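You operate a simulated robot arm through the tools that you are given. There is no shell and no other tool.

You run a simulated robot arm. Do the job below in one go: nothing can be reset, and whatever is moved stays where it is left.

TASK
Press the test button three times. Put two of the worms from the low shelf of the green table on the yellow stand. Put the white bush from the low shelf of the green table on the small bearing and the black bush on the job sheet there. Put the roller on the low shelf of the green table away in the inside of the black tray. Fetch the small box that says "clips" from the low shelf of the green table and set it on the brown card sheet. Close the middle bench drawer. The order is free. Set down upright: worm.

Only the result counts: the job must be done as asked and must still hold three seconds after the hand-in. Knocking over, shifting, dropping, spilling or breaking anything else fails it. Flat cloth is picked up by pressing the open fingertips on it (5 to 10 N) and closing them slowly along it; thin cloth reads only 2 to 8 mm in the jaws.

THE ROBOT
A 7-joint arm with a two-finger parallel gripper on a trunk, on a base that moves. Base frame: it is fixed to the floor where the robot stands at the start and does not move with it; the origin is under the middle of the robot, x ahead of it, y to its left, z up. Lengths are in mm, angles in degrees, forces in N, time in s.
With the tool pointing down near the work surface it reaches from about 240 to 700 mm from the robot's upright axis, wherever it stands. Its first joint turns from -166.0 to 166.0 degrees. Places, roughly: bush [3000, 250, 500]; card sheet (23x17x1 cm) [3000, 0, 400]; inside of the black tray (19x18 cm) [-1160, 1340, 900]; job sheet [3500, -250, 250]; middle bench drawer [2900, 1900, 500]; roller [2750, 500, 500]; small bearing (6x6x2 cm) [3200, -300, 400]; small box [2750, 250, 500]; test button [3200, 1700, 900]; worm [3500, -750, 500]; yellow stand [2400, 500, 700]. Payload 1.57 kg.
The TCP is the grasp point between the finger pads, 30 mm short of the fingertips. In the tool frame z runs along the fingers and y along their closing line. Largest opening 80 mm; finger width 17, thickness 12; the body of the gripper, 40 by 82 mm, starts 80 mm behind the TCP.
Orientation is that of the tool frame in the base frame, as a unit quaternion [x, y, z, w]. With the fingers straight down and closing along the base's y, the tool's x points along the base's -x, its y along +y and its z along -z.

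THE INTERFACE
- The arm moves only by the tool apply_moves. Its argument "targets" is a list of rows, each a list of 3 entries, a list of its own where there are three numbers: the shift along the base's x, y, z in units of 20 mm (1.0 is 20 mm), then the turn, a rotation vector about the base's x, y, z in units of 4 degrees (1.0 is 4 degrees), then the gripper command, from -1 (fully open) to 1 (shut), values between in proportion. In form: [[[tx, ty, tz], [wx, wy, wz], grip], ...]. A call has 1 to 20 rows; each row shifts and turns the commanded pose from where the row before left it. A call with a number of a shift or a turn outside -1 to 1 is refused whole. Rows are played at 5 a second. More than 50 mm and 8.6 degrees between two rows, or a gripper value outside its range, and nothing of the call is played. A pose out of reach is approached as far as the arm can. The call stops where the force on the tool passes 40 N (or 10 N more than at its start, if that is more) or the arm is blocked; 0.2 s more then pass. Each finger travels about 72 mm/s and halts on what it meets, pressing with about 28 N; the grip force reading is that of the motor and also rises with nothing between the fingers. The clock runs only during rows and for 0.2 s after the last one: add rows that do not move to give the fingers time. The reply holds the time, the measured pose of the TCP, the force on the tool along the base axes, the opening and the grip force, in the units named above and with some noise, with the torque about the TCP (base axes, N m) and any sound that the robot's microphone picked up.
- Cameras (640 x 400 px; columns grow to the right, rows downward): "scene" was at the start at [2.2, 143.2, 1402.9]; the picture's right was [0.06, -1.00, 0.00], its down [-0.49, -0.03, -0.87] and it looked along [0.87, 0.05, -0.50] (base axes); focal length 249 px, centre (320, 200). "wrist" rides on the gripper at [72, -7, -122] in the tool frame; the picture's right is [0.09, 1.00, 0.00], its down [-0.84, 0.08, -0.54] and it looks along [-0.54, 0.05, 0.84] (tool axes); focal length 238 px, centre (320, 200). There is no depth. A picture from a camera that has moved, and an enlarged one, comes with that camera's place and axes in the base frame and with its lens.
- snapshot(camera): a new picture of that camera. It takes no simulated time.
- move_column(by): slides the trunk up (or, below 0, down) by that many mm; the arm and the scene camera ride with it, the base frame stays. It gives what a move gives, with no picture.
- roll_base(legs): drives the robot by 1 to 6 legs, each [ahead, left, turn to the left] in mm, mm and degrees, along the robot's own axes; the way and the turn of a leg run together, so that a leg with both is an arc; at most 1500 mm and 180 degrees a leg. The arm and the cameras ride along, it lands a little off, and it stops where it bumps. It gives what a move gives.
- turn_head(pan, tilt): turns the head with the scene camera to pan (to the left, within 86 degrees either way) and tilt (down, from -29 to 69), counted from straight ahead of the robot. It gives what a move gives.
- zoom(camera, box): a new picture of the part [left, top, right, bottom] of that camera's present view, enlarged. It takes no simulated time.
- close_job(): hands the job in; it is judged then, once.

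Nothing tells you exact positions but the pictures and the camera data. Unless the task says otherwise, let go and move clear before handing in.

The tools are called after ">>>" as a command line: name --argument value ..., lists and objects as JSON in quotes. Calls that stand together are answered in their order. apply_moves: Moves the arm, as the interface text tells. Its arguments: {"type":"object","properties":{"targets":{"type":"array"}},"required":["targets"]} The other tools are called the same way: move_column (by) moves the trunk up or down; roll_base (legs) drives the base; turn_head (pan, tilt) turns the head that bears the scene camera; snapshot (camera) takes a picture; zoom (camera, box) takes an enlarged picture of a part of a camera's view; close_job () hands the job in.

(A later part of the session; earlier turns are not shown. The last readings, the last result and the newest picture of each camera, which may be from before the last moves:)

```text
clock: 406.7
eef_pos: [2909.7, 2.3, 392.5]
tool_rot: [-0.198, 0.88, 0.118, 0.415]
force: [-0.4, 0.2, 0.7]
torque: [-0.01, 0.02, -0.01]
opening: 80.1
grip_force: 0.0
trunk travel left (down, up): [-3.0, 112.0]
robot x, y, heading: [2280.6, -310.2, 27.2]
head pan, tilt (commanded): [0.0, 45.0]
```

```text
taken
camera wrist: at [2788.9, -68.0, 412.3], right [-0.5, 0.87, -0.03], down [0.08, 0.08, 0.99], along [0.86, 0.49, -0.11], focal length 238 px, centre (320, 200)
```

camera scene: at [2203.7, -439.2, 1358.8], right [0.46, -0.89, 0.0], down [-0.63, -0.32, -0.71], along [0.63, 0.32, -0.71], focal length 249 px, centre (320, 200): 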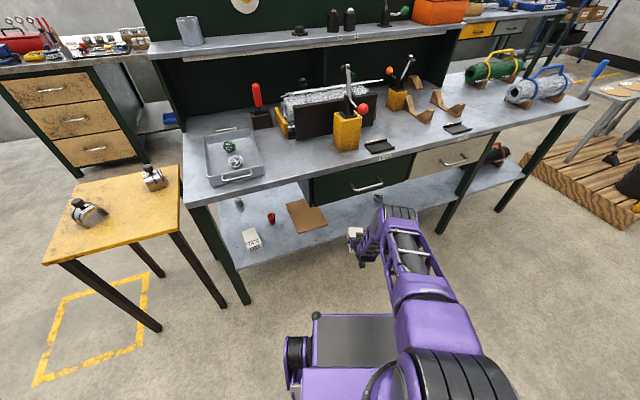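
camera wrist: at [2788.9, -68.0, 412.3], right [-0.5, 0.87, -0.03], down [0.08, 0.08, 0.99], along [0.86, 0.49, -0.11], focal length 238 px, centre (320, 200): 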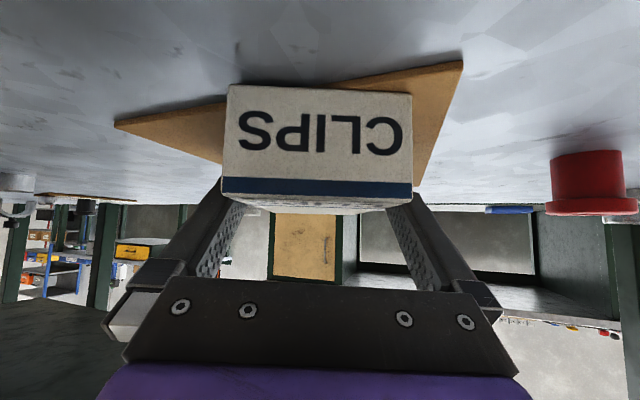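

Released. I'll back the base straight out along the box axis (so the elbow doesn't rise into the table).

>>> roll_base --legs '[[-130, -3, 0]]'

>>> snapshot --camera "wrist"

>>> zoom --camera "scene" --box '[240, 160, 500, 320]'

```text
clock: 408.0
eef_pos: [2795.9, -58.1, 392.1]
tool_rot: [-0.2, 0.88, 0.119, 0.415]
force: [-0.8, 1.0, -0.7]
torque: [-0.03, 0.0, 0.01]
opening: 79.9
grip_force: 0.0
trunk travel left (down, up): [-3.0, 112.0]
robot x, y, heading: [2164.9, -370.4, 27.1]
head pan, tilt (commanded): [0.0, 45.0]
```

```text
taken
camera wrist: at [2675.6, -129.4, 412.6], right [-0.5, 0.87, -0.03], down [0.08, 0.08, 0.99], along [0.86, 0.49, -0.1], focal length 238 px, centre (320, 200)
```

wrist: 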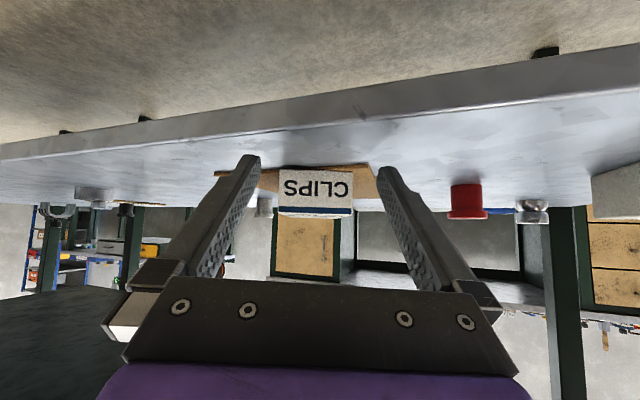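

```text
2.46 times, centred on (370, 240) of scene
camera zoom: at [2095.1, -253.8, 1332.8], right [0.46, -0.89, 0.0], down [-0.63, -0.33, -0.71], along [0.63, 0.33, -0.71], focal length 612 px, centre (197, 102)
```

zoom: 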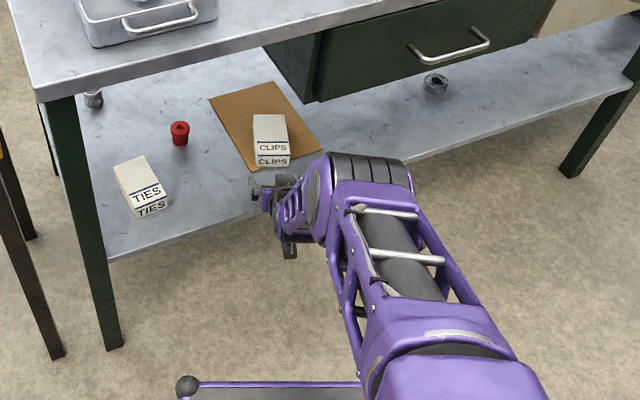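

>>> zoom --camera "scene" --box '[310, 185, 390, 240]'

>>> zoom --camera "wrist" --box '[200, 120, 420, 240]'

```text
7.27 times, centred on (350, 212) of scene
camera zoom: at [2095.1, -253.8, 1332.8], right [0.46, -0.89, 0.0], down [-0.63, -0.33, -0.71], along [0.63, 0.33, -0.71], focal length 1809 px, centre (102, 109)
```

zoom: 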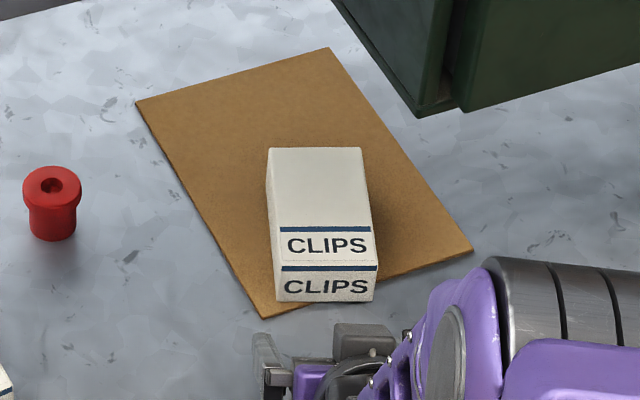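

```text
2.91 times, centred on (310, 180) of wrist
camera zoom: at [2675.6, -129.4, 412.6], right [-0.5, 0.87, -0.03], down [0.08, 0.08, 0.99], along [0.86, 0.49, -0.1], focal length 693 px, centre (349, 258)
```

zoom: 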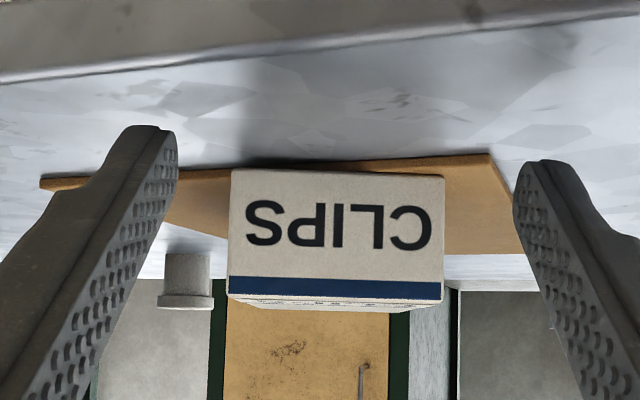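

The box rests on the card with only a corner slightly over its front edge. I'll nudge it about 20 mm further with closed fingertips.

>>> apply_moves --targets '[[[0, 0, 0.2], [0, 0, 0], 0.5], [[0, 0, 0.2], [0, 0, 0], 1], [[0, 0, 0], [0, 0, 0], 1], [[0, 0, 0], [0, 0, 0], 1], [[0, 0, 0], [0, 0, 0], 1], [[0, 0, 0], [0, 0, 0], 1]]'

>>> roll_base --legs '[[40, 1, 0]]'

>>> zoom --camera "wrist" --box '[200, 80, 440, 240]'

```text
clock: 409.4
eef_pos: [2794.4, -56.8, 400.8]
tool_rot: [-0.2, 0.88, 0.118, 0.415]
force: [0.3, 0.0, -0.5]
torque: [-0.01, 0.01, -0.01]
opening: 0.1
grip_force: 20.9
trunk travel left (down, up): [-3.0, 112.0]
robot x, y, heading: [2165.4, -371.8, 27.2]
head pan, tilt (commanded): [0.0, 45.0]
```

```text
clock: 410.3
eef_pos: [2830.6, -39.7, 400.0]
tool_rot: [-0.2, 0.879, 0.118, 0.416]
force: [0.0, 0.3, 0.1]
torque: [0.0, 0.0, -0.02]
opening: 0.1
grip_force: 21.3
trunk travel left (down, up): [-3.0, 112.0]
robot x, y, heading: [2199.1, -353.8, 27.4]
head pan, tilt (commanded): [0.0, 45.0]
```

```text
2.50 times, centred on (320, 160) of wrist
camera zoom: at [2710.5, -110.0, 420.5], right [-0.5, 0.87, -0.03], down [0.08, 0.08, 0.99], along [0.86, 0.5, -0.1], focal length 596 px, centre (320, 300)
```

zoom: 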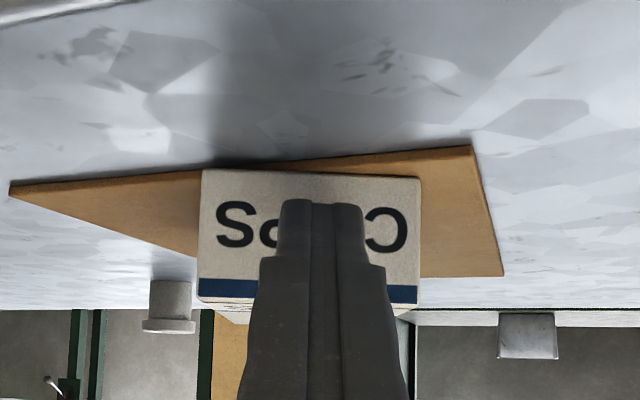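

Centred on the box's near face. Pushing ~20 mm past contact.

>>> roll_base --legs '[[32, 1, 0]]'

>>> zoom --camera "wrist" --box '[200, 80, 440, 240]'

>>> roll_base --legs '[[-80, -2, 0]]'

>>> zoom --camera "scene" --box '[310, 185, 410, 250]'

```text
clock: 411.1
eef_pos: [2858.6, -22.9, 400.4]
tool_rot: [-0.199, 0.879, 0.118, 0.416]
force: [0.1, 0.5, -0.2]
torque: [-0.02, 0.02, 0.04]
opening: 0.2
grip_force: 21.4
trunk travel left (down, up): [-3.0, 112.0]
robot x, y, heading: [2228.7, -336.4, 27.2]
head pan, tilt (commanded): [0.0, 45.0]
```

```text
2.50 times, centred on (320, 160) of wrist
camera zoom: at [2738.3, -94.4, 420.5], right [-0.5, 0.87, -0.03], down [0.08, 0.08, 0.99], along [0.86, 0.5, -0.1], focal length 596 px, centre (320, 300)
```

zoom: 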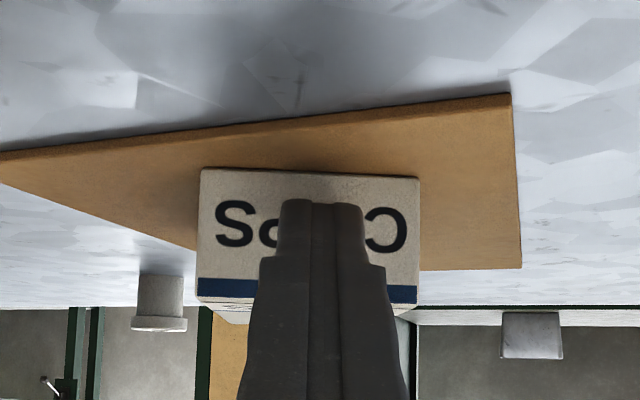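

```text
clock: 412.2
eef_pos: [2788.2, -62.0, 400.7]
tool_rot: [-0.199, 0.879, 0.119, 0.416]
force: [-0.1, 0.1, 0.3]
torque: [-0.02, -0.01, -0.01]
opening: 0.1
grip_force: 21.3
trunk travel left (down, up): [-3.0, 112.0]
robot x, y, heading: [2156.8, -378.0, 27.5]
head pan, tilt (commanded): [0.0, 45.0]
```

```text
6.15 times, centred on (360, 218) of scene
camera zoom: at [2088.0, -257.4, 1332.8], right [0.46, -0.89, 0.0], down [-0.63, -0.33, -0.71], along [0.63, 0.33, -0.71], focal length 1530 px, centre (74, 92)
```

zoom: 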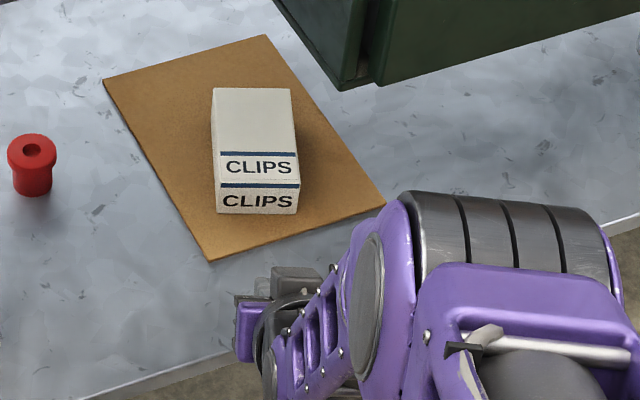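

The clips box is now fully on the card. Next the white bush: retracting the arm outside the table and raising it.

>>> apply_moves --targets '[[[-0.659, -0.752, 0.2], [0, 0, 0], -1], [[-0.659, -0.752, 0.2], [0, 0, 0], -1], [[-0.659, -0.752, 0.2], [0, 0, 0], -1], [[-0.659, -0.752, 0.2], [0, 0, 0], -1], [[-0.659, -0.752, 0.2], [0, 0, 0], -1], [[-0.659, -0.752, 0.2], [0, 0, 0], -1], [[-0.659, -0.752, 0.2], [0, 0, 0], -1], [[0, 0, 1], [0, 0, 0], -1], [[0, 0, 1], [0, 0, 0], -1], [[0, 0, 1], [0, 0, 0], -1], [[0, 0, 1], [0, 0, 0], -1], [[0, 0, 1], [0, 0, 0], -1], [[0, 0, 1], [0, 0, 0], -1], [[0, 0, 1], [0, 0, 0], -1], [[0, 0, 1], [0, 0, 0], -1], [[0, 0, 1], [0, 0, 0], -1], [[0, 0, 1], [0, 0, 0], -1], [[0, 0, 1], [0, 0, 0], -1], [[0, 0, 1], [0, 0, 0], -1]]'

>>> apply_moves --targets '[[[0, 0, 1], [0, 0, 0], -1], [[0, 0, 1], [0, 0, 0], -1], [[0, 0, 1], [0, 0, 0], -1], [[0, 0, 1], [0, 0, 0], -1], [[0, 0, 1], [0, 0, 0], -1], [[0, 0, 1], [0, 0, 0], -1], [[0, 0, 1], [0, 0, 0], -1], [[0, 0, 1], [0, 0, 0], -1], [[0, 0, 1], [0, 0, 0], -1], [[0, 0, 1], [0, 0, 0], -1], [[0, 0, 1], [0, 0, 0], -1], [[0, 0, 1], [0, 0, 0], -1], [[0, 0, 1], [0, 0, 0], -1]]'

>>> snapshot --camera "scene"

```text
clock: 416.2
eef_pos: [2696.6, -166.8, 668.8]
tool_rot: [-0.2, 0.88, 0.119, 0.415]
force: [-0.7, 0.2, 0.0]
torque: [0.03, -0.01, -0.01]
opening: 80.0
grip_force: 0.1
trunk travel left (down, up): [-3.0, 112.0]
robot x, y, heading: [2162.2, -373.8, 27.3]
head pan, tilt (commanded): [0.0, 45.0]
```

```text
clock: 419.0
eef_pos: [2696.4, -168.1, 928.1]
tool_rot: [-0.199, 0.88, 0.118, 0.416]
force: [0.6, -0.7, 0.6]
torque: [0.01, 0.0, 0.02]
opening: 80.3
grip_force: 0.1
trunk travel left (down, up): [-3.0, 112.0]
robot x, y, heading: [2160.1, -377.9, 27.7]
head pan, tilt (commanded): [0.0, 45.0]
```

```text
taken
camera scene: at [2088.1, -257.4, 1332.8], right [0.46, -0.89, 0.0], down [-0.63, -0.33, -0.71], along [0.63, 0.33, -0.71], focal length 249 px, centre (320, 200)
```

scene: 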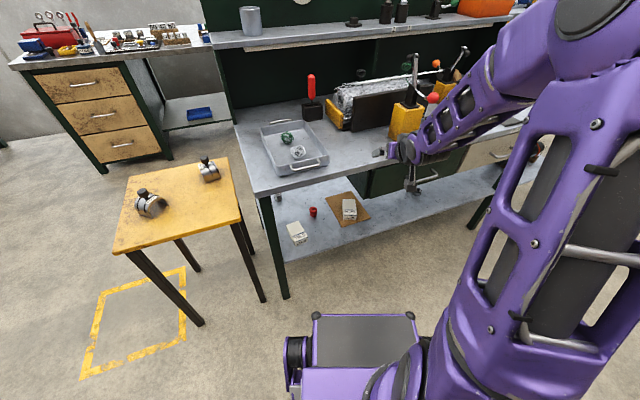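

Now driving back around: square up, forward, left past the stand, and up to the open area.

>>> apply_moves --targets '[[[0, 0, 1], [0, 0, 0], -1], [[0, 0, 1], [0, 0, 0], -1]]'

>>> roll_base --legs '[[0, 0, 21.3], [285, 0, 0]]'

>>> snapshot --camera "scene"

```text
clock: 419.6
eef_pos: [2698.0, -166.0, 968.5]
tool_rot: [-0.2, 0.88, 0.118, 0.415]
force: [-1.2, 0.2, 0.1]
torque: [0.02, -0.03, 0.01]
opening: 80.0
grip_force: 0.1
trunk travel left (down, up): [-3.0, 112.0]
robot x, y, heading: [2161.9, -376.9, 27.3]
head pan, tilt (commanded): [0.0, 45.0]
```

```text
clock: 422.7
eef_pos: [2772.5, 228.7, 968.4]
tool_rot: [-0.358, 0.827, 0.193, 0.387]
force: [-0.1, -0.4, 0.0]
torque: [-0.01, -0.01, -0.03]
opening: 79.8
grip_force: 0.1
trunk travel left (down, up): [-3.0, 112.0]
robot x, y, heading: [2345.0, -163.7, 48.7]
head pan, tilt (commanded): [0.0, 45.0]
```

```text
taken
camera scene: at [2236.9, -78.6, 1332.8], right [0.75, -0.66, 0.0], down [-0.47, -0.53, -0.71], along [0.47, 0.53, -0.71], focal length 249 px, centre (320, 200)
```

scene: 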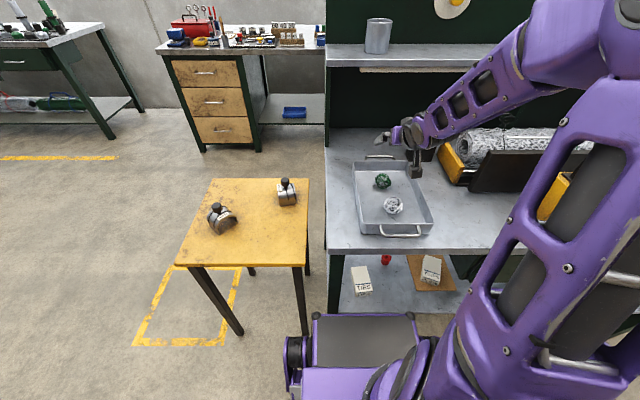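

>>> roll_base --legs '[[0, 1050, 0], [1110, 0, 0]]'

>>> roll_base --legs '[[0, 0, 180]]'

>>> snapshot --camera "scene"

```text
clock: 438.5
eef_pos: [2691.1, 1761.6, 968.6]
tool_rot: [-0.36, 0.827, 0.194, 0.386]
force: [-0.4, 0.0, 0.1]
torque: [0.03, 0.03, -0.03]
opening: 79.9
grip_force: 0.1
trunk travel left (down, up): [-3.0, 112.0]
robot x, y, heading: [2267.9, 1370.0, 48.8]
head pan, tilt (commanded): [0.0, 45.0]
```

```text
clock: 446.5
eef_pos: [1838.8, 981.8, 968.3]
tool_rot: [0.827, 0.358, -0.387, 0.193]
force: [0.1, 0.0, -0.4]
torque: [-0.01, 0.02, 0.05]
opening: 80.0
grip_force: 0.1
trunk travel left (down, up): [-3.0, 112.0]
robot x, y, heading: [2268.8, 1372.3, -131.4]
head pan, tilt (commanded): [0.0, 45.0]
```

```text
taken
camera scene: at [2378.3, 1282.8, 1332.8], right [-0.75, 0.66, 0.0], down [0.47, 0.53, -0.71], along [-0.47, -0.53, -0.71], focal length 249 px, centre (320, 200)
```

scene: 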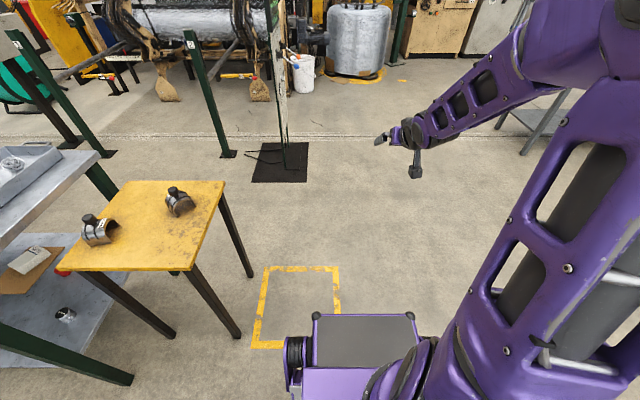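

Lowering the hand and yawing it left with a flatter tilt (about 60°) for deeper reach.

>>> apply_moves --targets '[[[0, 0, -1], [0, 0, 1], -1], [[0, 0, -1], [0, 0, 1], -1], [[0, 0, -1], [0, 0, 1], -1], [[0, 0, -1], [0, 0, 1], -1], [[0, 0, -1], [0, 0, 1], -1], [[0, 0, -1], [0, 0, 1], -1], [[0, 0, -1], [0, 0, 1], -1], [[0, 0, -1], [0, 0, 1], -1], [[0, 0, -1], [0, 0, 1], -1], [[0, 0, -1], [0, 0, 1], -1], [[0, 0, -1], [0, 0, 1], -1], [[0.33, 0.376, -1], [-1, -0.04, 0], -1], [[0.33, 0.376, -1], [-1, -0.04, 0], -1], [[0.33, 0.376, -1], [-0.25, 0, 0], -1], [[0.33, 0.376, -1], [0, 0, 0], -1], [[0, 0, -1], [0, 0, 0], -1], [[0, 0, -1], [0, 0, 0], -1], [[0, 0, -1], [0, 0, 0], -1], [[0, 0, -1], [0, 0, 0], -1]]'

>>> apply_moves --targets '[[[0, 0, -1], [0, 0, 0], -1], [[0, 0, -1], [0, 0, 0], -1], [[0, 0, -1], [0, 0, 0], -1], [[0, 0, -1], [0, 0, 0], -1]]'

>>> snapshot --camera "scene"

```text
clock: 450.5
eef_pos: [1866.8, 1011.2, 588.8]
tool_rot: [0.607, 0.617, -0.334, 0.374]
force: [0.3, 0.1, 0.3]
torque: [-0.01, -0.01, 0.0]
opening: 79.9
grip_force: 0.0
trunk travel left (down, up): [-3.0, 112.0]
robot x, y, heading: [2266.3, 1366.3, -131.3]
head pan, tilt (commanded): [0.0, 45.0]
```

```text
clock: 451.5
eef_pos: [1865.8, 1012.0, 509.2]
tool_rot: [0.607, 0.617, -0.334, 0.374]
force: [-0.1, -0.5, -0.5]
torque: [0.0, 0.0, 0.02]
opening: 79.8
grip_force: 0.1
trunk travel left (down, up): [-3.0, 112.0]
robot x, y, heading: [2268.3, 1367.1, -131.4]
head pan, tilt (commanded): [0.0, 45.0]
```

```text
taken
camera scene: at [2378.4, 1282.9, 1332.9], right [-0.75, 0.66, 0.0], down [0.47, 0.53, -0.71], along [-0.47, -0.53, -0.71], focal length 249 px, centre (320, 200)
```

scene: 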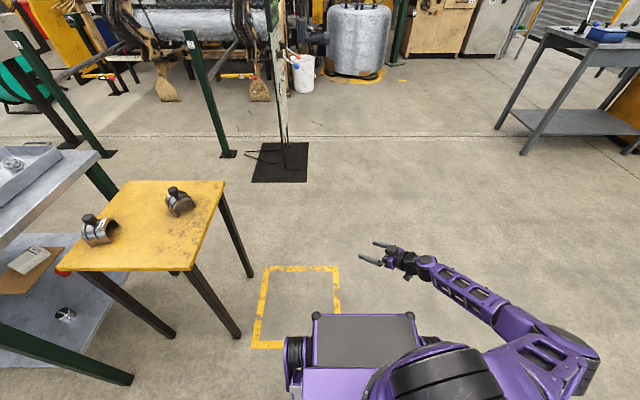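

Same proven low-elbow posture. Driving along the aisle behind the table to the white bush.

>>> roll_base --legs '[[-408, 0, 0], [0, 813, 0], [0, 813, 0]]'

>>> snapshot --camera "scene"

>>> snapshot --camera "wrist"

```text
clock: 464.8
eef_pos: [2904.1, 630.4, 508.5]
tool_rot: [0.615, 0.611, -0.34, 0.364]
force: [-0.7, -0.9, 0.4]
torque: [0.01, 0.0, 0.01]
opening: 80.1
grip_force: 0.1
trunk travel left (down, up): [-3.0, 112.0]
robot x, y, heading: [3318.4, 979.0, -131.8]
head pan, tilt (commanded): [0.0, 45.0]
stopped in leg 3: the force on the tool passed its limit at 55 N (the readings are from after the stop); the commanded pose is now the measured one
```

```text
taken
camera scene: at [3428.6, 891.1, 1332.8], right [-0.75, 0.67, 0.0], down [0.47, 0.53, -0.71], along [-0.47, -0.53, -0.71], focal length 249 px, centre (320, 200)
```

scene: 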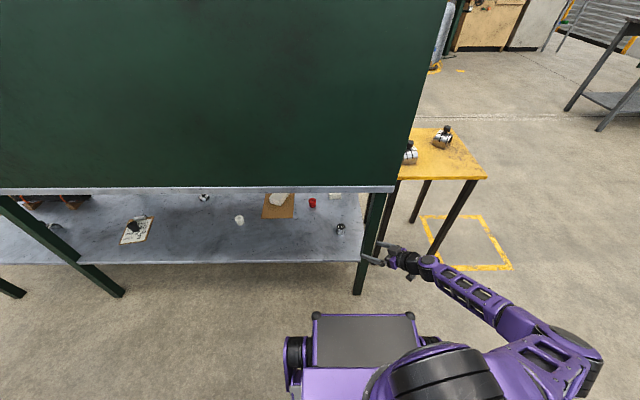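

```text
taken
camera wrist: at [2897.0, 770.2, 506.6], right [1.0, 0.06, -0.05], down [0.04, 0.05, 1.0], along [0.06, -1.0, 0.04], focal length 238 px, centre (320, 200)
```

wrist: 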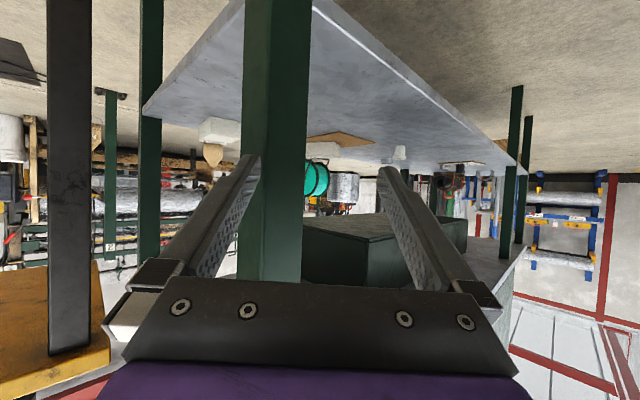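

The fingers bumped the table's rear-left leg. Backing off and retracting the hand farther from the table before continuing.

>>> roll_base --legs '[[0, -60, 0]]'

>>> snapshot --camera "scene"

>>> snapshot --camera "wrist"

```text
clock: 466.1
eef_pos: [2860.7, 669.5, 506.8]
tool_rot: [0.614, 0.611, -0.34, 0.366]
force: [-0.1, 0.5, -0.4]
torque: [0.01, 0.02, -0.02]
opening: 79.9
grip_force: 0.1
trunk travel left (down, up): [-3.0, 112.0]
robot x, y, heading: [3270.6, 1022.6, -131.5]
head pan, tilt (commanded): [0.0, 45.0]
```

```text
taken
camera scene: at [3384.6, 930.6, 1332.8], right [-0.75, 0.67, 0.0], down [0.47, 0.53, -0.71], along [-0.47, -0.53, -0.71], focal length 249 px, centre (320, 200)
```

scene: 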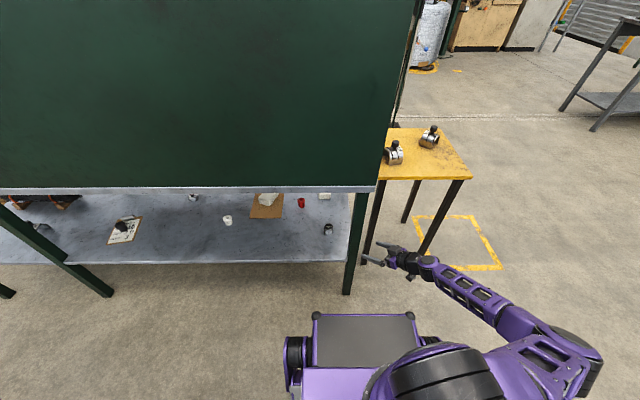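

```text
taken
camera wrist: at [2853.1, 809.5, 506.6], right [1.0, 0.06, -0.05], down [0.04, 0.05, 1.0], along [0.06, -1.0, 0.04], focal length 238 px, centre (320, 200)
```

wrist: 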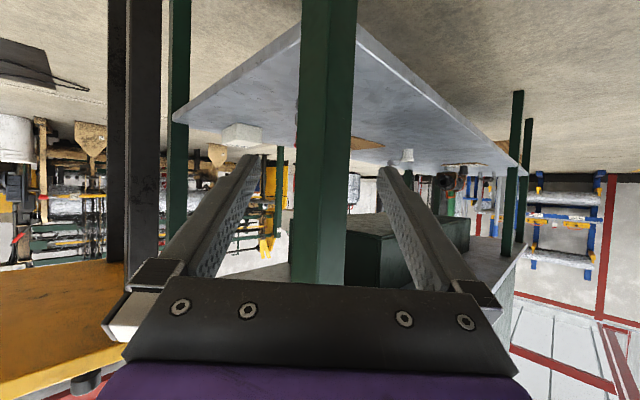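

Nothing appears displaced. Retracting the hand 55 mm more, then continuing past the leg.

>>> apply_moves --targets '[[[0.6, 0.69, 0.1], [0, 0, 0], -1], [[0.6, 0.69, 0.1], [0, 0, 0], -1], [[0.6, 0.69, 0.1], [0, 0, 0], -1]]'

>>> roll_base --legs '[[0, 300, 0]]'

>>> snapshot --camera "wrist"

```text
clock: 466.9
eef_pos: [2895.8, 710.9, 515.3]
tool_rot: [0.615, 0.612, -0.338, 0.365]
force: [-0.8, 0.9, -0.1]
torque: [-0.01, 0.03, 0.0]
opening: 80.1
grip_force: 0.1
trunk travel left (down, up): [-3.0, 112.0]
robot x, y, heading: [3270.6, 1018.6, -131.5]
head pan, tilt (commanded): [0.0, 45.0]
```

```text
clock: 470.4
eef_pos: [3121.4, 509.7, 514.7]
tool_rot: [0.615, 0.611, -0.339, 0.365]
force: [-0.2, -0.2, -0.6]
torque: [-0.01, -0.01, -0.03]
opening: 79.9
grip_force: 0.1
trunk travel left (down, up): [-3.0, 112.0]
robot x, y, heading: [3494.2, 820.1, -131.6]
head pan, tilt (commanded): [0.0, 45.0]
```

```text
taken
camera wrist: at [3114.1, 650.1, 513.4], right [1.0, 0.06, -0.05], down [0.04, 0.05, 1.0], along [0.06, -1.0, 0.04], focal length 238 px, centre (320, 200)
```

wrist: 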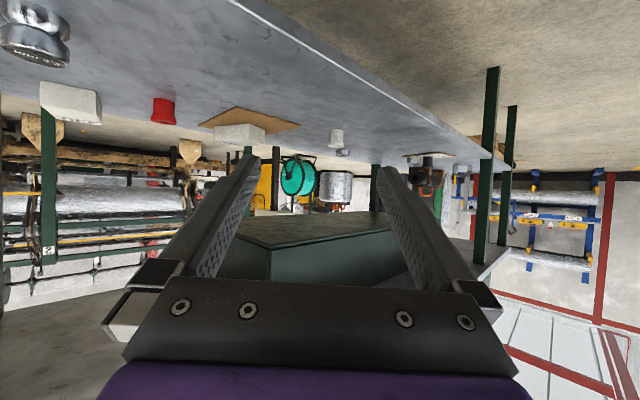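

>>> roll_base --legs '[[0, 355, 0]]'

>>> snapshot --camera "wrist"

>>> zoom --camera "scene" --box '[260, 180, 440, 300]'

```text
clock: 474.3
eef_pos: [3387.0, 272.0, 514.4]
tool_rot: [0.615, 0.611, -0.339, 0.365]
force: [-0.5, -0.3, 0.4]
torque: [0.01, 0.0, 0.02]
opening: 80.1
grip_force: 0.1
trunk travel left (down, up): [-3.0, 112.0]
robot x, y, heading: [3759.4, 586.9, -131.7]
head pan, tilt (commanded): [0.0, 45.0]
```

```text
taken
camera wrist: at [3379.4, 412.5, 513.4], right [1.0, 0.06, -0.05], down [0.04, 0.05, 1.0], along [0.06, -1.0, 0.04], focal length 238 px, centre (320, 200)
```

wrist: 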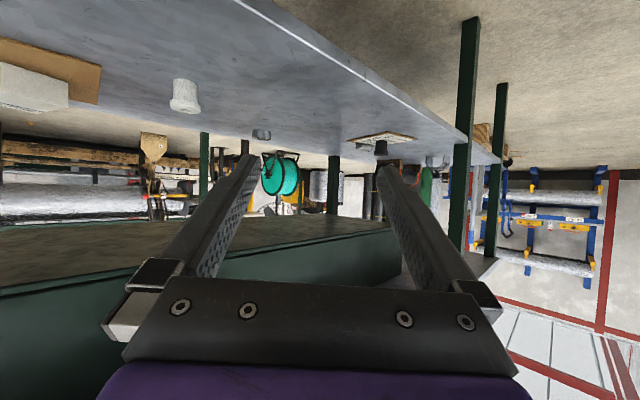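

```text
3.33 times, centred on (350, 240) of scene
camera zoom: at [3874.4, 491.8, 1332.8], right [-0.74, 0.67, 0.0], down [0.47, 0.53, -0.71], along [-0.47, -0.53, -0.71], focal length 829 px, centre (220, 67)
```

zoom: 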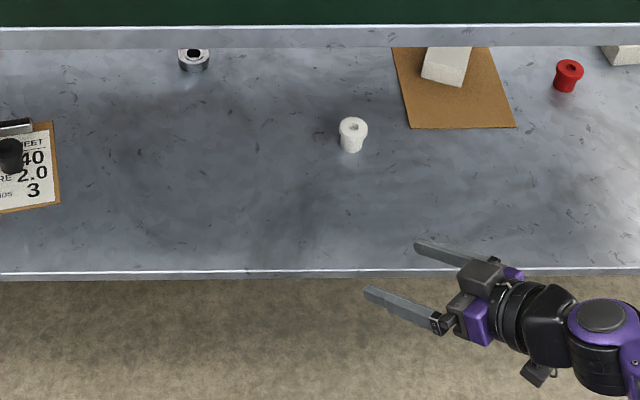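

White bush triangulated at about (3182,15), top z≈393. Rolling ahead and moving to the pre-grasp.

>>> roll_base --legs '[[185, 0, 0]]'

>>> apply_moves --targets '[[[-0.86, -0.11, -0.75], [0, 0, 0], -1], [[-0.86, -0.11, -0.75], [0, 0, 0], -1], [[-0.86, -0.11, -0.75], [0, 0, 0], -1], [[-0.86, -0.11, -0.75], [0, 0, 0], -1], [[-0.86, -0.11, -0.75], [0, 0, 0], -1]]'

>>> snapshot --camera "wrist"

>>> snapshot --camera "scene"

```text
clock: 475.9
eef_pos: [3264.8, 134.8, 513.5]
tool_rot: [0.614, 0.612, -0.339, 0.366]
force: [-0.1, -0.1, -0.6]
torque: [0.0, -0.02, -0.04]
opening: 80.1
grip_force: 0.1
trunk travel left (down, up): [-3.0, 112.0]
robot x, y, heading: [3641.0, 447.0, -131.7]
head pan, tilt (commanded): [0.0, 45.0]
```

```text
clock: 477.1
eef_pos: [3179.1, 123.9, 439.2]
tool_rot: [0.614, 0.612, -0.339, 0.366]
force: [-0.5, -0.8, 0.2]
torque: [0.02, -0.03, 0.03]
opening: 80.0
grip_force: 0.1
trunk travel left (down, up): [-3.0, 112.0]
robot x, y, heading: [3637.9, 442.1, -132.0]
head pan, tilt (commanded): [0.0, 45.0]
```

```text
taken
camera wrist: at [3171.5, 264.8, 437.9], right [1.0, 0.06, -0.05], down [0.04, 0.05, 1.0], along [0.06, -1.0, 0.04], focal length 238 px, centre (320, 200)
```

wrist: 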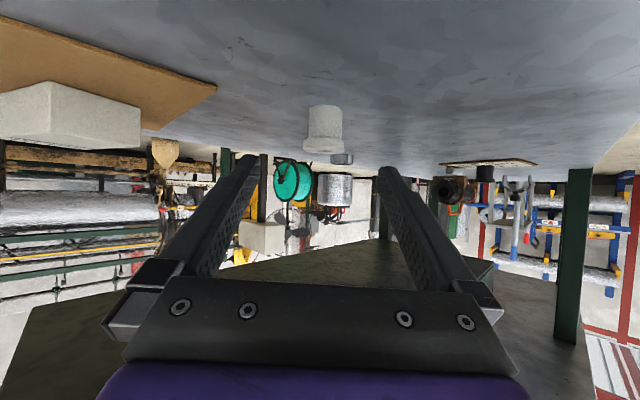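

```text
taken
camera scene: at [3752.5, 355.6, 1332.9], right [-0.75, 0.67, 0.0], down [0.47, 0.53, -0.71], along [-0.47, -0.53, -0.71], focal length 249 px, centre (320, 200)
```

scene: 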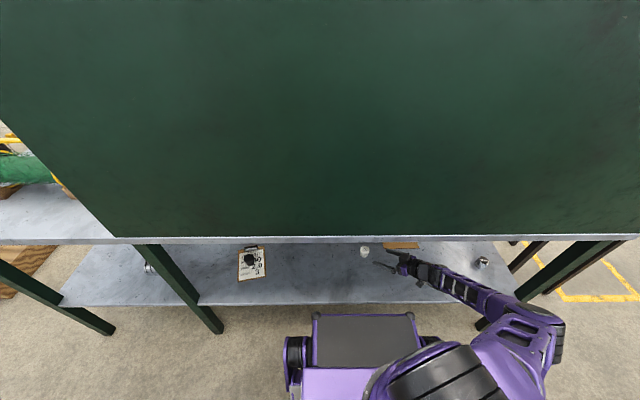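

Aligned with the white bush. Advancing.

>>> apply_moves --targets '[[[0.05, -0.8, -0.46], [0, 0, 0], -1], [[0.05, -0.8, -0.46], [0, 0, 0], -1], [[0.05, -0.8, -0.46], [0, 0, 0], -1], [[0.05, -0.8, -0.46], [0, 0, 0], -1]]'

>>> snapshot --camera "wrist"

>>> zoom --camera "scene" --box '[320, 220, 600, 380]'

```text
clock: 478.1
eef_pos: [3183.0, 59.2, 401.8]
tool_rot: [0.615, 0.612, -0.339, 0.364]
force: [-0.5, 0.0, -1.0]
torque: [0.0, -0.03, -0.03]
opening: 80.1
grip_force: 0.2
trunk travel left (down, up): [-3.0, 112.0]
robot x, y, heading: [3639.2, 442.9, -131.7]
head pan, tilt (commanded): [0.0, 45.0]
```

```text
taken
camera wrist: at [3175.4, 200.8, 401.6], right [1.0, 0.06, -0.05], down [0.04, 0.05, 1.0], along [0.06, -1.0, 0.04], focal length 238 px, centre (320, 200)
```

wrist: 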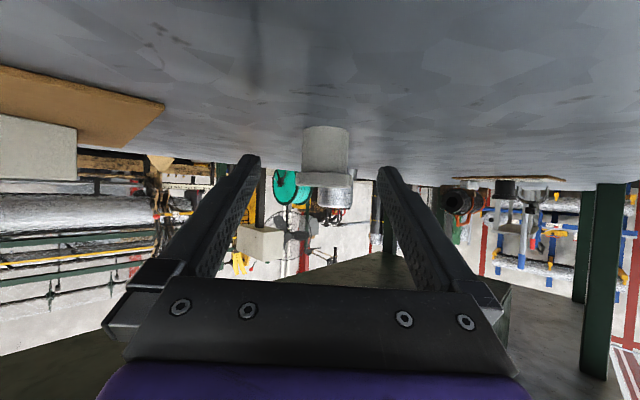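

```text
2.29 times, centred on (460, 300) of scene
camera zoom: at [3752.4, 355.6, 1332.9], right [-0.75, 0.67, 0.0], down [0.47, 0.53, -0.71], along [-0.47, -0.53, -0.71], focal length 568 px, centre (0, -29)
```

zoom: 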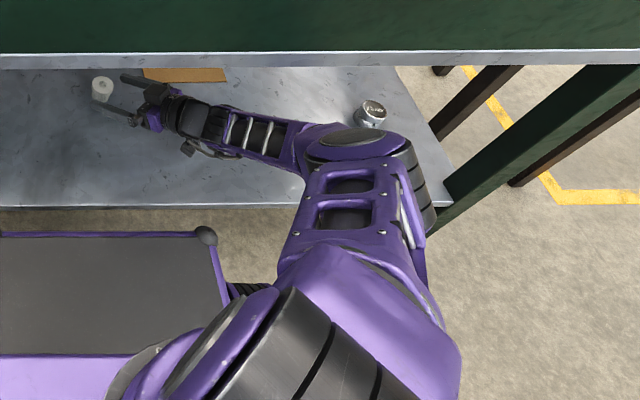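

>>> apply_moves --targets '[[[0.05, -0.78, -0.45], [0, 0, 0], -1], [[0.05, -0.78, -0.45], [0, 0, 0], -1]]'

>>> snapshot --camera "wrist"

```text
clock: 478.7
eef_pos: [3184.7, 29.3, 384.7]
tool_rot: [0.614, 0.612, -0.339, 0.364]
force: [-0.2, 0.1, 0.0]
torque: [0.02, 0.01, 0.02]
opening: 80.2
grip_force: 0.1
trunk travel left (down, up): [-3.0, 112.0]
robot x, y, heading: [3641.0, 444.0, -131.8]
head pan, tilt (commanded): [0.0, 45.0]
```

```text
taken
camera wrist: at [3177.4, 169.3, 384.4], right [1.0, 0.06, -0.05], down [0.04, 0.05, 1.0], along [0.06, -1.0, 0.04], focal length 238 px, centre (320, 200)
```

wrist: 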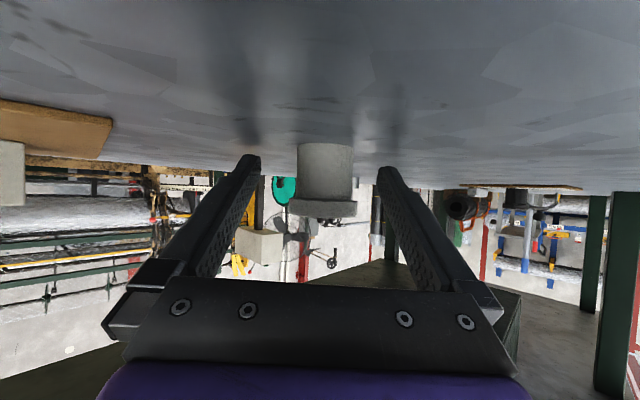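

Bush is between the fingertips. Closing and lifting slightly.

>>> apply_moves --targets '[[[0, 0, 0], [0, 0, 0], 0.2], [[0, 0, 0], [0, 0, 0], 1], [[0, 0, 0], [0, 0, 0], 1], [[0, 0, 0], [0, 0, 0], 1], [[0, 0, 0], [0, 0, 0], 1]]'

>>> apply_moves --targets '[[[0, 0, 0.3], [0, 0, 0], 1], [[0, 0, 0.6], [0, 0, 0], 1], [[0, 0, 1], [0, 0, 0], 1]]'

>>> snapshot --camera "wrist"

```text
clock: 479.9
eef_pos: [3185.0, 28.1, 385.0]
tool_rot: [0.614, 0.612, -0.339, 0.366]
force: [-0.3, -0.3, 0.5]
torque: [-0.03, -0.01, -0.02]
opening: 40.3
grip_force: 28.0
trunk travel left (down, up): [-3.0, 112.0]
robot x, y, heading: [3640.5, 445.4, -131.9]
head pan, tilt (commanded): [0.0, 45.0]
```

```text
clock: 480.7
eef_pos: [3184.9, 29.5, 423.1]
tool_rot: [0.615, 0.612, -0.339, 0.365]
force: [0.9, 0.3, 0.2]
torque: [0.01, -0.01, -0.04]
opening: 40.0
grip_force: 28.1
trunk travel left (down, up): [-3.0, 112.0]
robot x, y, heading: [3642.0, 442.9, -132.0]
head pan, tilt (commanded): [0.0, 45.0]
```

```text
taken
camera wrist: at [3177.5, 169.6, 421.7], right [1.0, 0.06, -0.05], down [0.04, 0.05, 1.0], along [0.06, -1.0, 0.04], focal length 238 px, centre (320, 200)
```

wrist: 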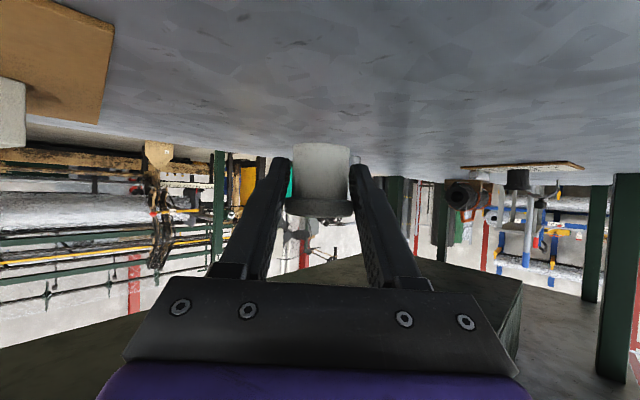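

White bush held. Backing out and retracting.

>>> roll_base --legs '[[-110, 0, 0]]'

>>> apply_moves --targets '[[[0.62, 0.71, 0.4], [0, 0, 0], 1], [[0.62, 0.71, 0.4], [0, 0, 0], 1], [[0.62, 0.71, 0.4], [0, 0, 0], 1], [[0.62, 0.71, 0.4], [0, 0, 0], 1], [[0.62, 0.71, 0.4], [0, 0, 0], 1], [[0.62, 0.71, 0.4], [0, 0, 0], 1], [[0.62, 0.71, 0.4], [0, 0, 0], 1]]'

>>> roll_base --legs '[[-80, 0, 0.5]]'

>>> snapshot --camera "wrist"

>>> snapshot --camera "scene"

```text
clock: 481.9
eef_pos: [3258.3, 111.7, 423.3]
tool_rot: [0.615, 0.612, -0.338, 0.365]
force: [-0.1, -0.2, -0.9]
torque: [-0.03, -0.01, -0.01]
opening: 40.3
grip_force: 27.8
trunk travel left (down, up): [-3.0, 112.0]
robot x, y, heading: [3714.2, 525.5, -131.8]
head pan, tilt (commanded): [0.0, 45.0]
```

```text
clock: 483.5
eef_pos: [3343.9, 210.8, 478.7]
tool_rot: [0.614, 0.612, -0.339, 0.365]
force: [0.5, -0.9, 0.0]
torque: [0.0, -0.02, -0.01]
opening: 40.2
grip_force: 28.0
trunk travel left (down, up): [-3.0, 112.0]
robot x, y, heading: [3714.3, 528.5, -132.1]
head pan, tilt (commanded): [0.0, 45.0]
```

```text
clock: 484.5
eef_pos: [3399.9, 267.1, 478.3]
tool_rot: [0.612, 0.615, -0.336, 0.367]
force: [0.3, 0.6, -0.2]
torque: [0.0, 0.0, 0.02]
opening: 39.9
grip_force: 27.8
trunk travel left (down, up): [-3.0, 112.0]
robot x, y, heading: [3765.3, 585.5, -131.4]
head pan, tilt (commanded): [0.0, 45.0]
```

```text
taken
camera wrist: at [3391.6, 407.2, 477.1], right [1.0, 0.07, -0.05], down [0.04, 0.05, 1.0], along [0.07, -1.0, 0.04], focal length 238 px, centre (320, 200)
```

wrist: 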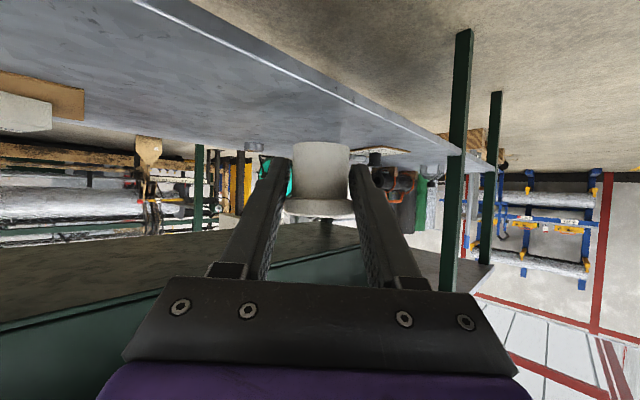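

```text
taken
camera scene: at [3879.4, 498.1, 1332.8], right [-0.75, 0.66, 0.0], down [0.47, 0.53, -0.71], along [-0.47, -0.53, -0.71], focal length 249 px, centre (320, 200)
```

scene: 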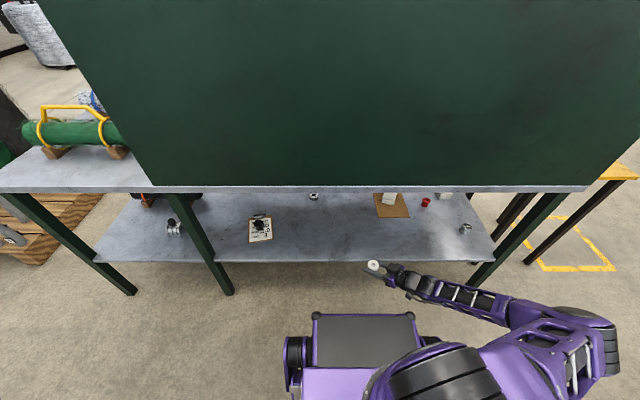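

Now traveling back along the aisle to the open area.

>>> roll_base --legs '[[0, -820, 0], [0, -820, 0]]'

>>> roll_base --legs '[[395, 0, 0]]'

>>> apply_moves --targets '[[[0, 0, 1], [0, 0, -1], 1], [[0, 0, 1], [0, 0, -1], 1], [[0, 0, 1], [0, 0, -1], 1], [[0, 0, 1], [0, 0, -1], 1], [[-0.3, -0.34, 1], [0, 0, -1], 1], [[-0.3, -0.34, 1], [0, 0, -1], 1], [[-0.3, -0.34, 1], [0, 0, -1], 1], [[-0.3, -0.34, 1], [0, 0, -1], 1], [[-0.3, -0.34, 1], [0, 0, -1], 1], [[-0.3, -0.34, 1], [0, 0, -1], 1], [[-0.3, -0.34, 1], [0, 0, -0.7], 1], [[-0.3, -0.34, 1], [0, 0, 0], 1], [[0, 0, 1], [0, 0, 0], 1], [[0, 0, 1], [0, 0, 0], 1], [[0, 0, 1], [0, 0, 0], 1], [[0, 0, 1], [0, 0, 0], 1], [[0, 0, 1], [0, 0, 0], 1], [[0, 0, 1], [0, 0, 0], 1], [[0, 0, 1], [0, 0, 0], 1], [[0, 0, 1], [0, 0, 0], 1]]'

>>> snapshot --camera "scene"

```text
clock: 500.6
eef_pos: [2175.0, 1338.5, 479.3]
tool_rot: [0.609, 0.618, -0.334, 0.368]
force: [0.0, 0.4, 0.2]
torque: [-0.01, 0.02, 0.01]
opening: 39.9
grip_force: 28.0
trunk travel left (down, up): [-3.0, 112.0]
robot x, y, heading: [2536.2, 1662.1, -130.9]
head pan, tilt (commanded): [0.0, 45.0]
```

```text
clock: 503.1
eef_pos: [1916.2, 1037.8, 478.0]
tool_rot: [0.609, 0.618, -0.334, 0.368]
force: [0.1, 0.6, 0.1]
torque: [0.0, 0.02, 0.06]
opening: 40.4
grip_force: 28.0
trunk travel left (down, up): [-3.0, 112.0]
robot x, y, heading: [2280.2, 1361.6, -130.7]
head pan, tilt (commanded): [0.0, 45.0]
```

```text
clock: 507.3
eef_pos: [1867.2, 982.5, 878.1]
tool_rot: [0.793, 0.352, -0.446, 0.22]
force: [-0.3, -0.1, -0.5]
torque: [0.0, -0.01, 0.07]
opening: 40.2
grip_force: 27.8
trunk travel left (down, up): [-3.0, 112.0]
robot x, y, heading: [2280.5, 1362.6, -130.7]
head pan, tilt (commanded): [0.0, 45.0]
```

```text
taken
camera scene: at [2392.5, 1273.6, 1332.8], right [-0.76, 0.65, 0.0], down [0.46, 0.54, -0.71], along [-0.46, -0.54, -0.71], focal length 249 px, centre (320, 200)
```

scene: 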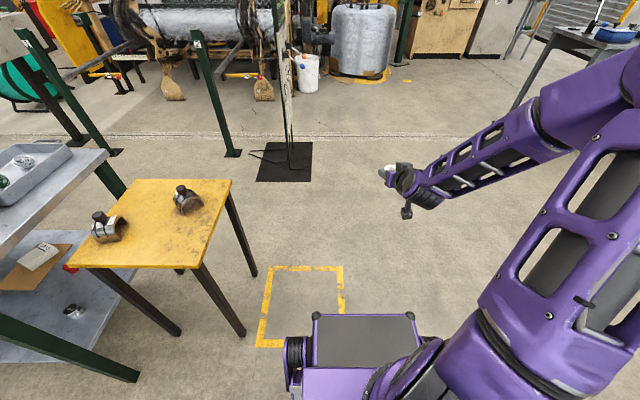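

Raising a bit more, turning around, and driving to the front aisle again.

>>> apply_moves --targets '[[[0, 0, 1], [0, 0, 0], 1], [[0, 0, 1], [0, 0, 0], 1], [[0, 0, 1], [0, 0, 0], 1], [[0, 0, 1], [0, 0, 0], 1]]'

>>> roll_base --legs '[[0, 0, 179.5]]'

>>> roll_base --legs '[[-1100, 0, 0]]'

>>> snapshot --camera "scene"

```text
clock: 508.3
eef_pos: [1867.8, 983.0, 958.1]
tool_rot: [0.793, 0.352, -0.446, 0.22]
force: [0.3, -0.1, -1.1]
torque: [-0.01, 0.01, 0.01]
opening: 40.5
grip_force: 27.8
trunk travel left (down, up): [-3.0, 112.0]
robot x, y, heading: [2281.9, 1360.0, -130.8]
head pan, tilt (commanded): [0.0, 45.0]
```

```text
clock: 516.3
eef_pos: [2683.6, 1745.7, 958.8]
tool_rot: [-0.361, 0.789, 0.225, 0.444]
force: [0.0, 0.4, -0.3]
torque: [-0.01, -0.01, -0.03]
opening: 40.3
grip_force: 28.2
trunk travel left (down, up): [-3.0, 112.0]
robot x, y, heading: [2277.5, 1361.6, 50.3]
head pan, tilt (commanded): [0.0, 45.0]
```

```text
clock: 521.9
eef_pos: [1982.0, 898.4, 957.7]
tool_rot: [-0.363, 0.788, 0.226, 0.444]
force: [0.1, 0.8, -1.1]
torque: [0.0, 0.03, -0.02]
opening: 39.9
grip_force: 27.8
trunk travel left (down, up): [-3.0, 112.0]
robot x, y, heading: [1578.6, 511.2, 50.8]
head pan, tilt (commanded): [0.0, 45.0]
```

```text
taken
camera scene: at [1468.5, 591.0, 1332.8], right [0.77, -0.63, 0.0], down [-0.45, -0.55, -0.71], along [0.45, 0.55, -0.71], focal length 249 px, centre (320, 200)
```

scene: 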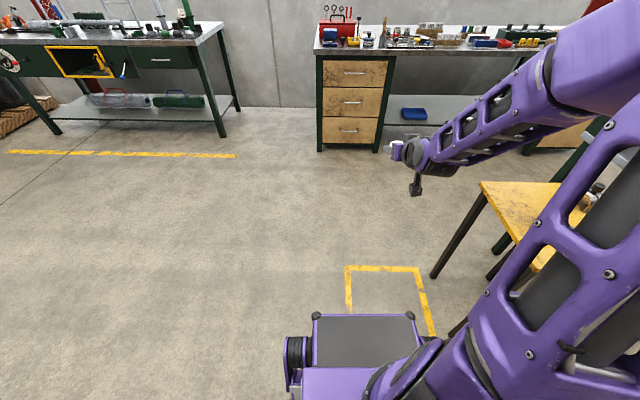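

>>> roll_base --legs '[[0, 0, -2.0], [0, -1020, 0]]'

>>> roll_base --legs '[[-290, 0, 0]]'

>>> snapshot --camera "scene"

```text
clock: 532.4
eef_pos: [2760.4, 213.7, 958.4]
tool_rot: [-0.351, 0.793, 0.22, 0.447]
force: [0.6, -0.9, -1.3]
torque: [0.0, 0.01, 0.01]
opening: 39.7
grip_force: 28.4
trunk travel left (down, up): [-3.0, 112.0]
robot x, y, heading: [2346.6, -161.4, 49.0]
head pan, tilt (commanded): [0.0, 45.0]
```

```text
clock: 534.4
eef_pos: [2570.3, -4.6, 958.0]
tool_rot: [-0.35, 0.793, 0.219, 0.447]
force: [0.6, 0.1, -0.4]
torque: [0.02, 0.02, 0.0]
opening: 40.0
grip_force: 28.0
trunk travel left (down, up): [-3.0, 112.0]
robot x, y, heading: [2156.7, -380.5, 48.8]
head pan, tilt (commanded): [0.0, 45.0]
```

```text
taken
camera scene: at [2046.2, -295.8, 1332.8], right [0.75, -0.66, 0.0], down [-0.47, -0.53, -0.71], along [0.46, 0.53, -0.71], focal length 249 px, centre (320, 200)
```

scene: 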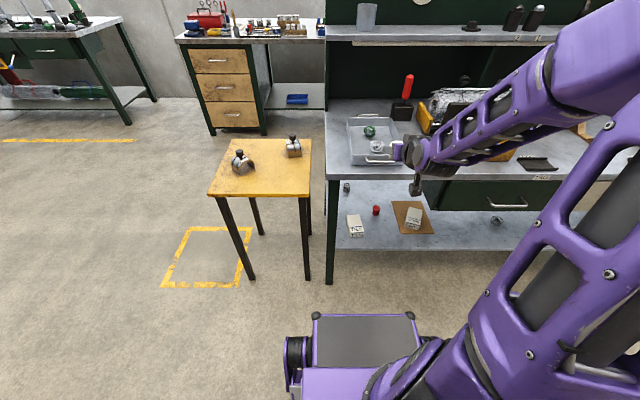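

Now sliding right along the front aisle to see the bearing.

>>> roll_base --legs '[[0, -420, 0]]'

>>> snapshot --camera "scene"

>>> zoom --camera "scene" --box '[370, 170, 550, 280]'

```text
clock: 538.9
eef_pos: [2880.4, -276.4, 957.8]
tool_rot: [-0.35, 0.793, 0.219, 0.447]
force: [0.4, 0.4, -0.4]
torque: [0.0, -0.01, 0.0]
opening: 39.7
grip_force: 28.0
trunk travel left (down, up): [-3.0, 112.0]
robot x, y, heading: [2466.6, -646.7, 49.0]
head pan, tilt (commanded): [0.0, 45.0]
```

```text
taken
camera scene: at [2357.3, -567.5, 1332.8], right [0.75, -0.66, 0.0], down [-0.47, -0.53, -0.71], along [0.47, 0.53, -0.71], focal length 249 px, centre (320, 200)
```

scene: 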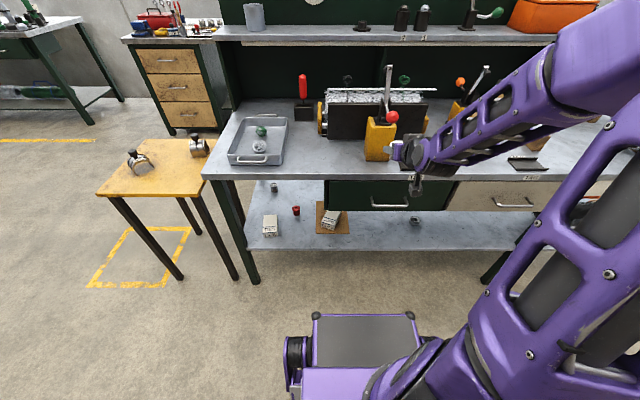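

```text
3.56 times, centred on (460, 225) of scene
camera zoom: at [2357.3, -567.5, 1332.8], right [0.75, -0.66, 0.0], down [-0.47, -0.53, -0.71], along [0.47, 0.53, -0.71], focal length 884 px, centre (-178, 111)
```

zoom: 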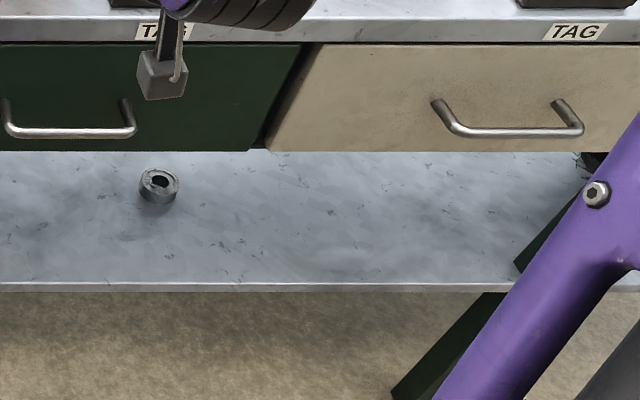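

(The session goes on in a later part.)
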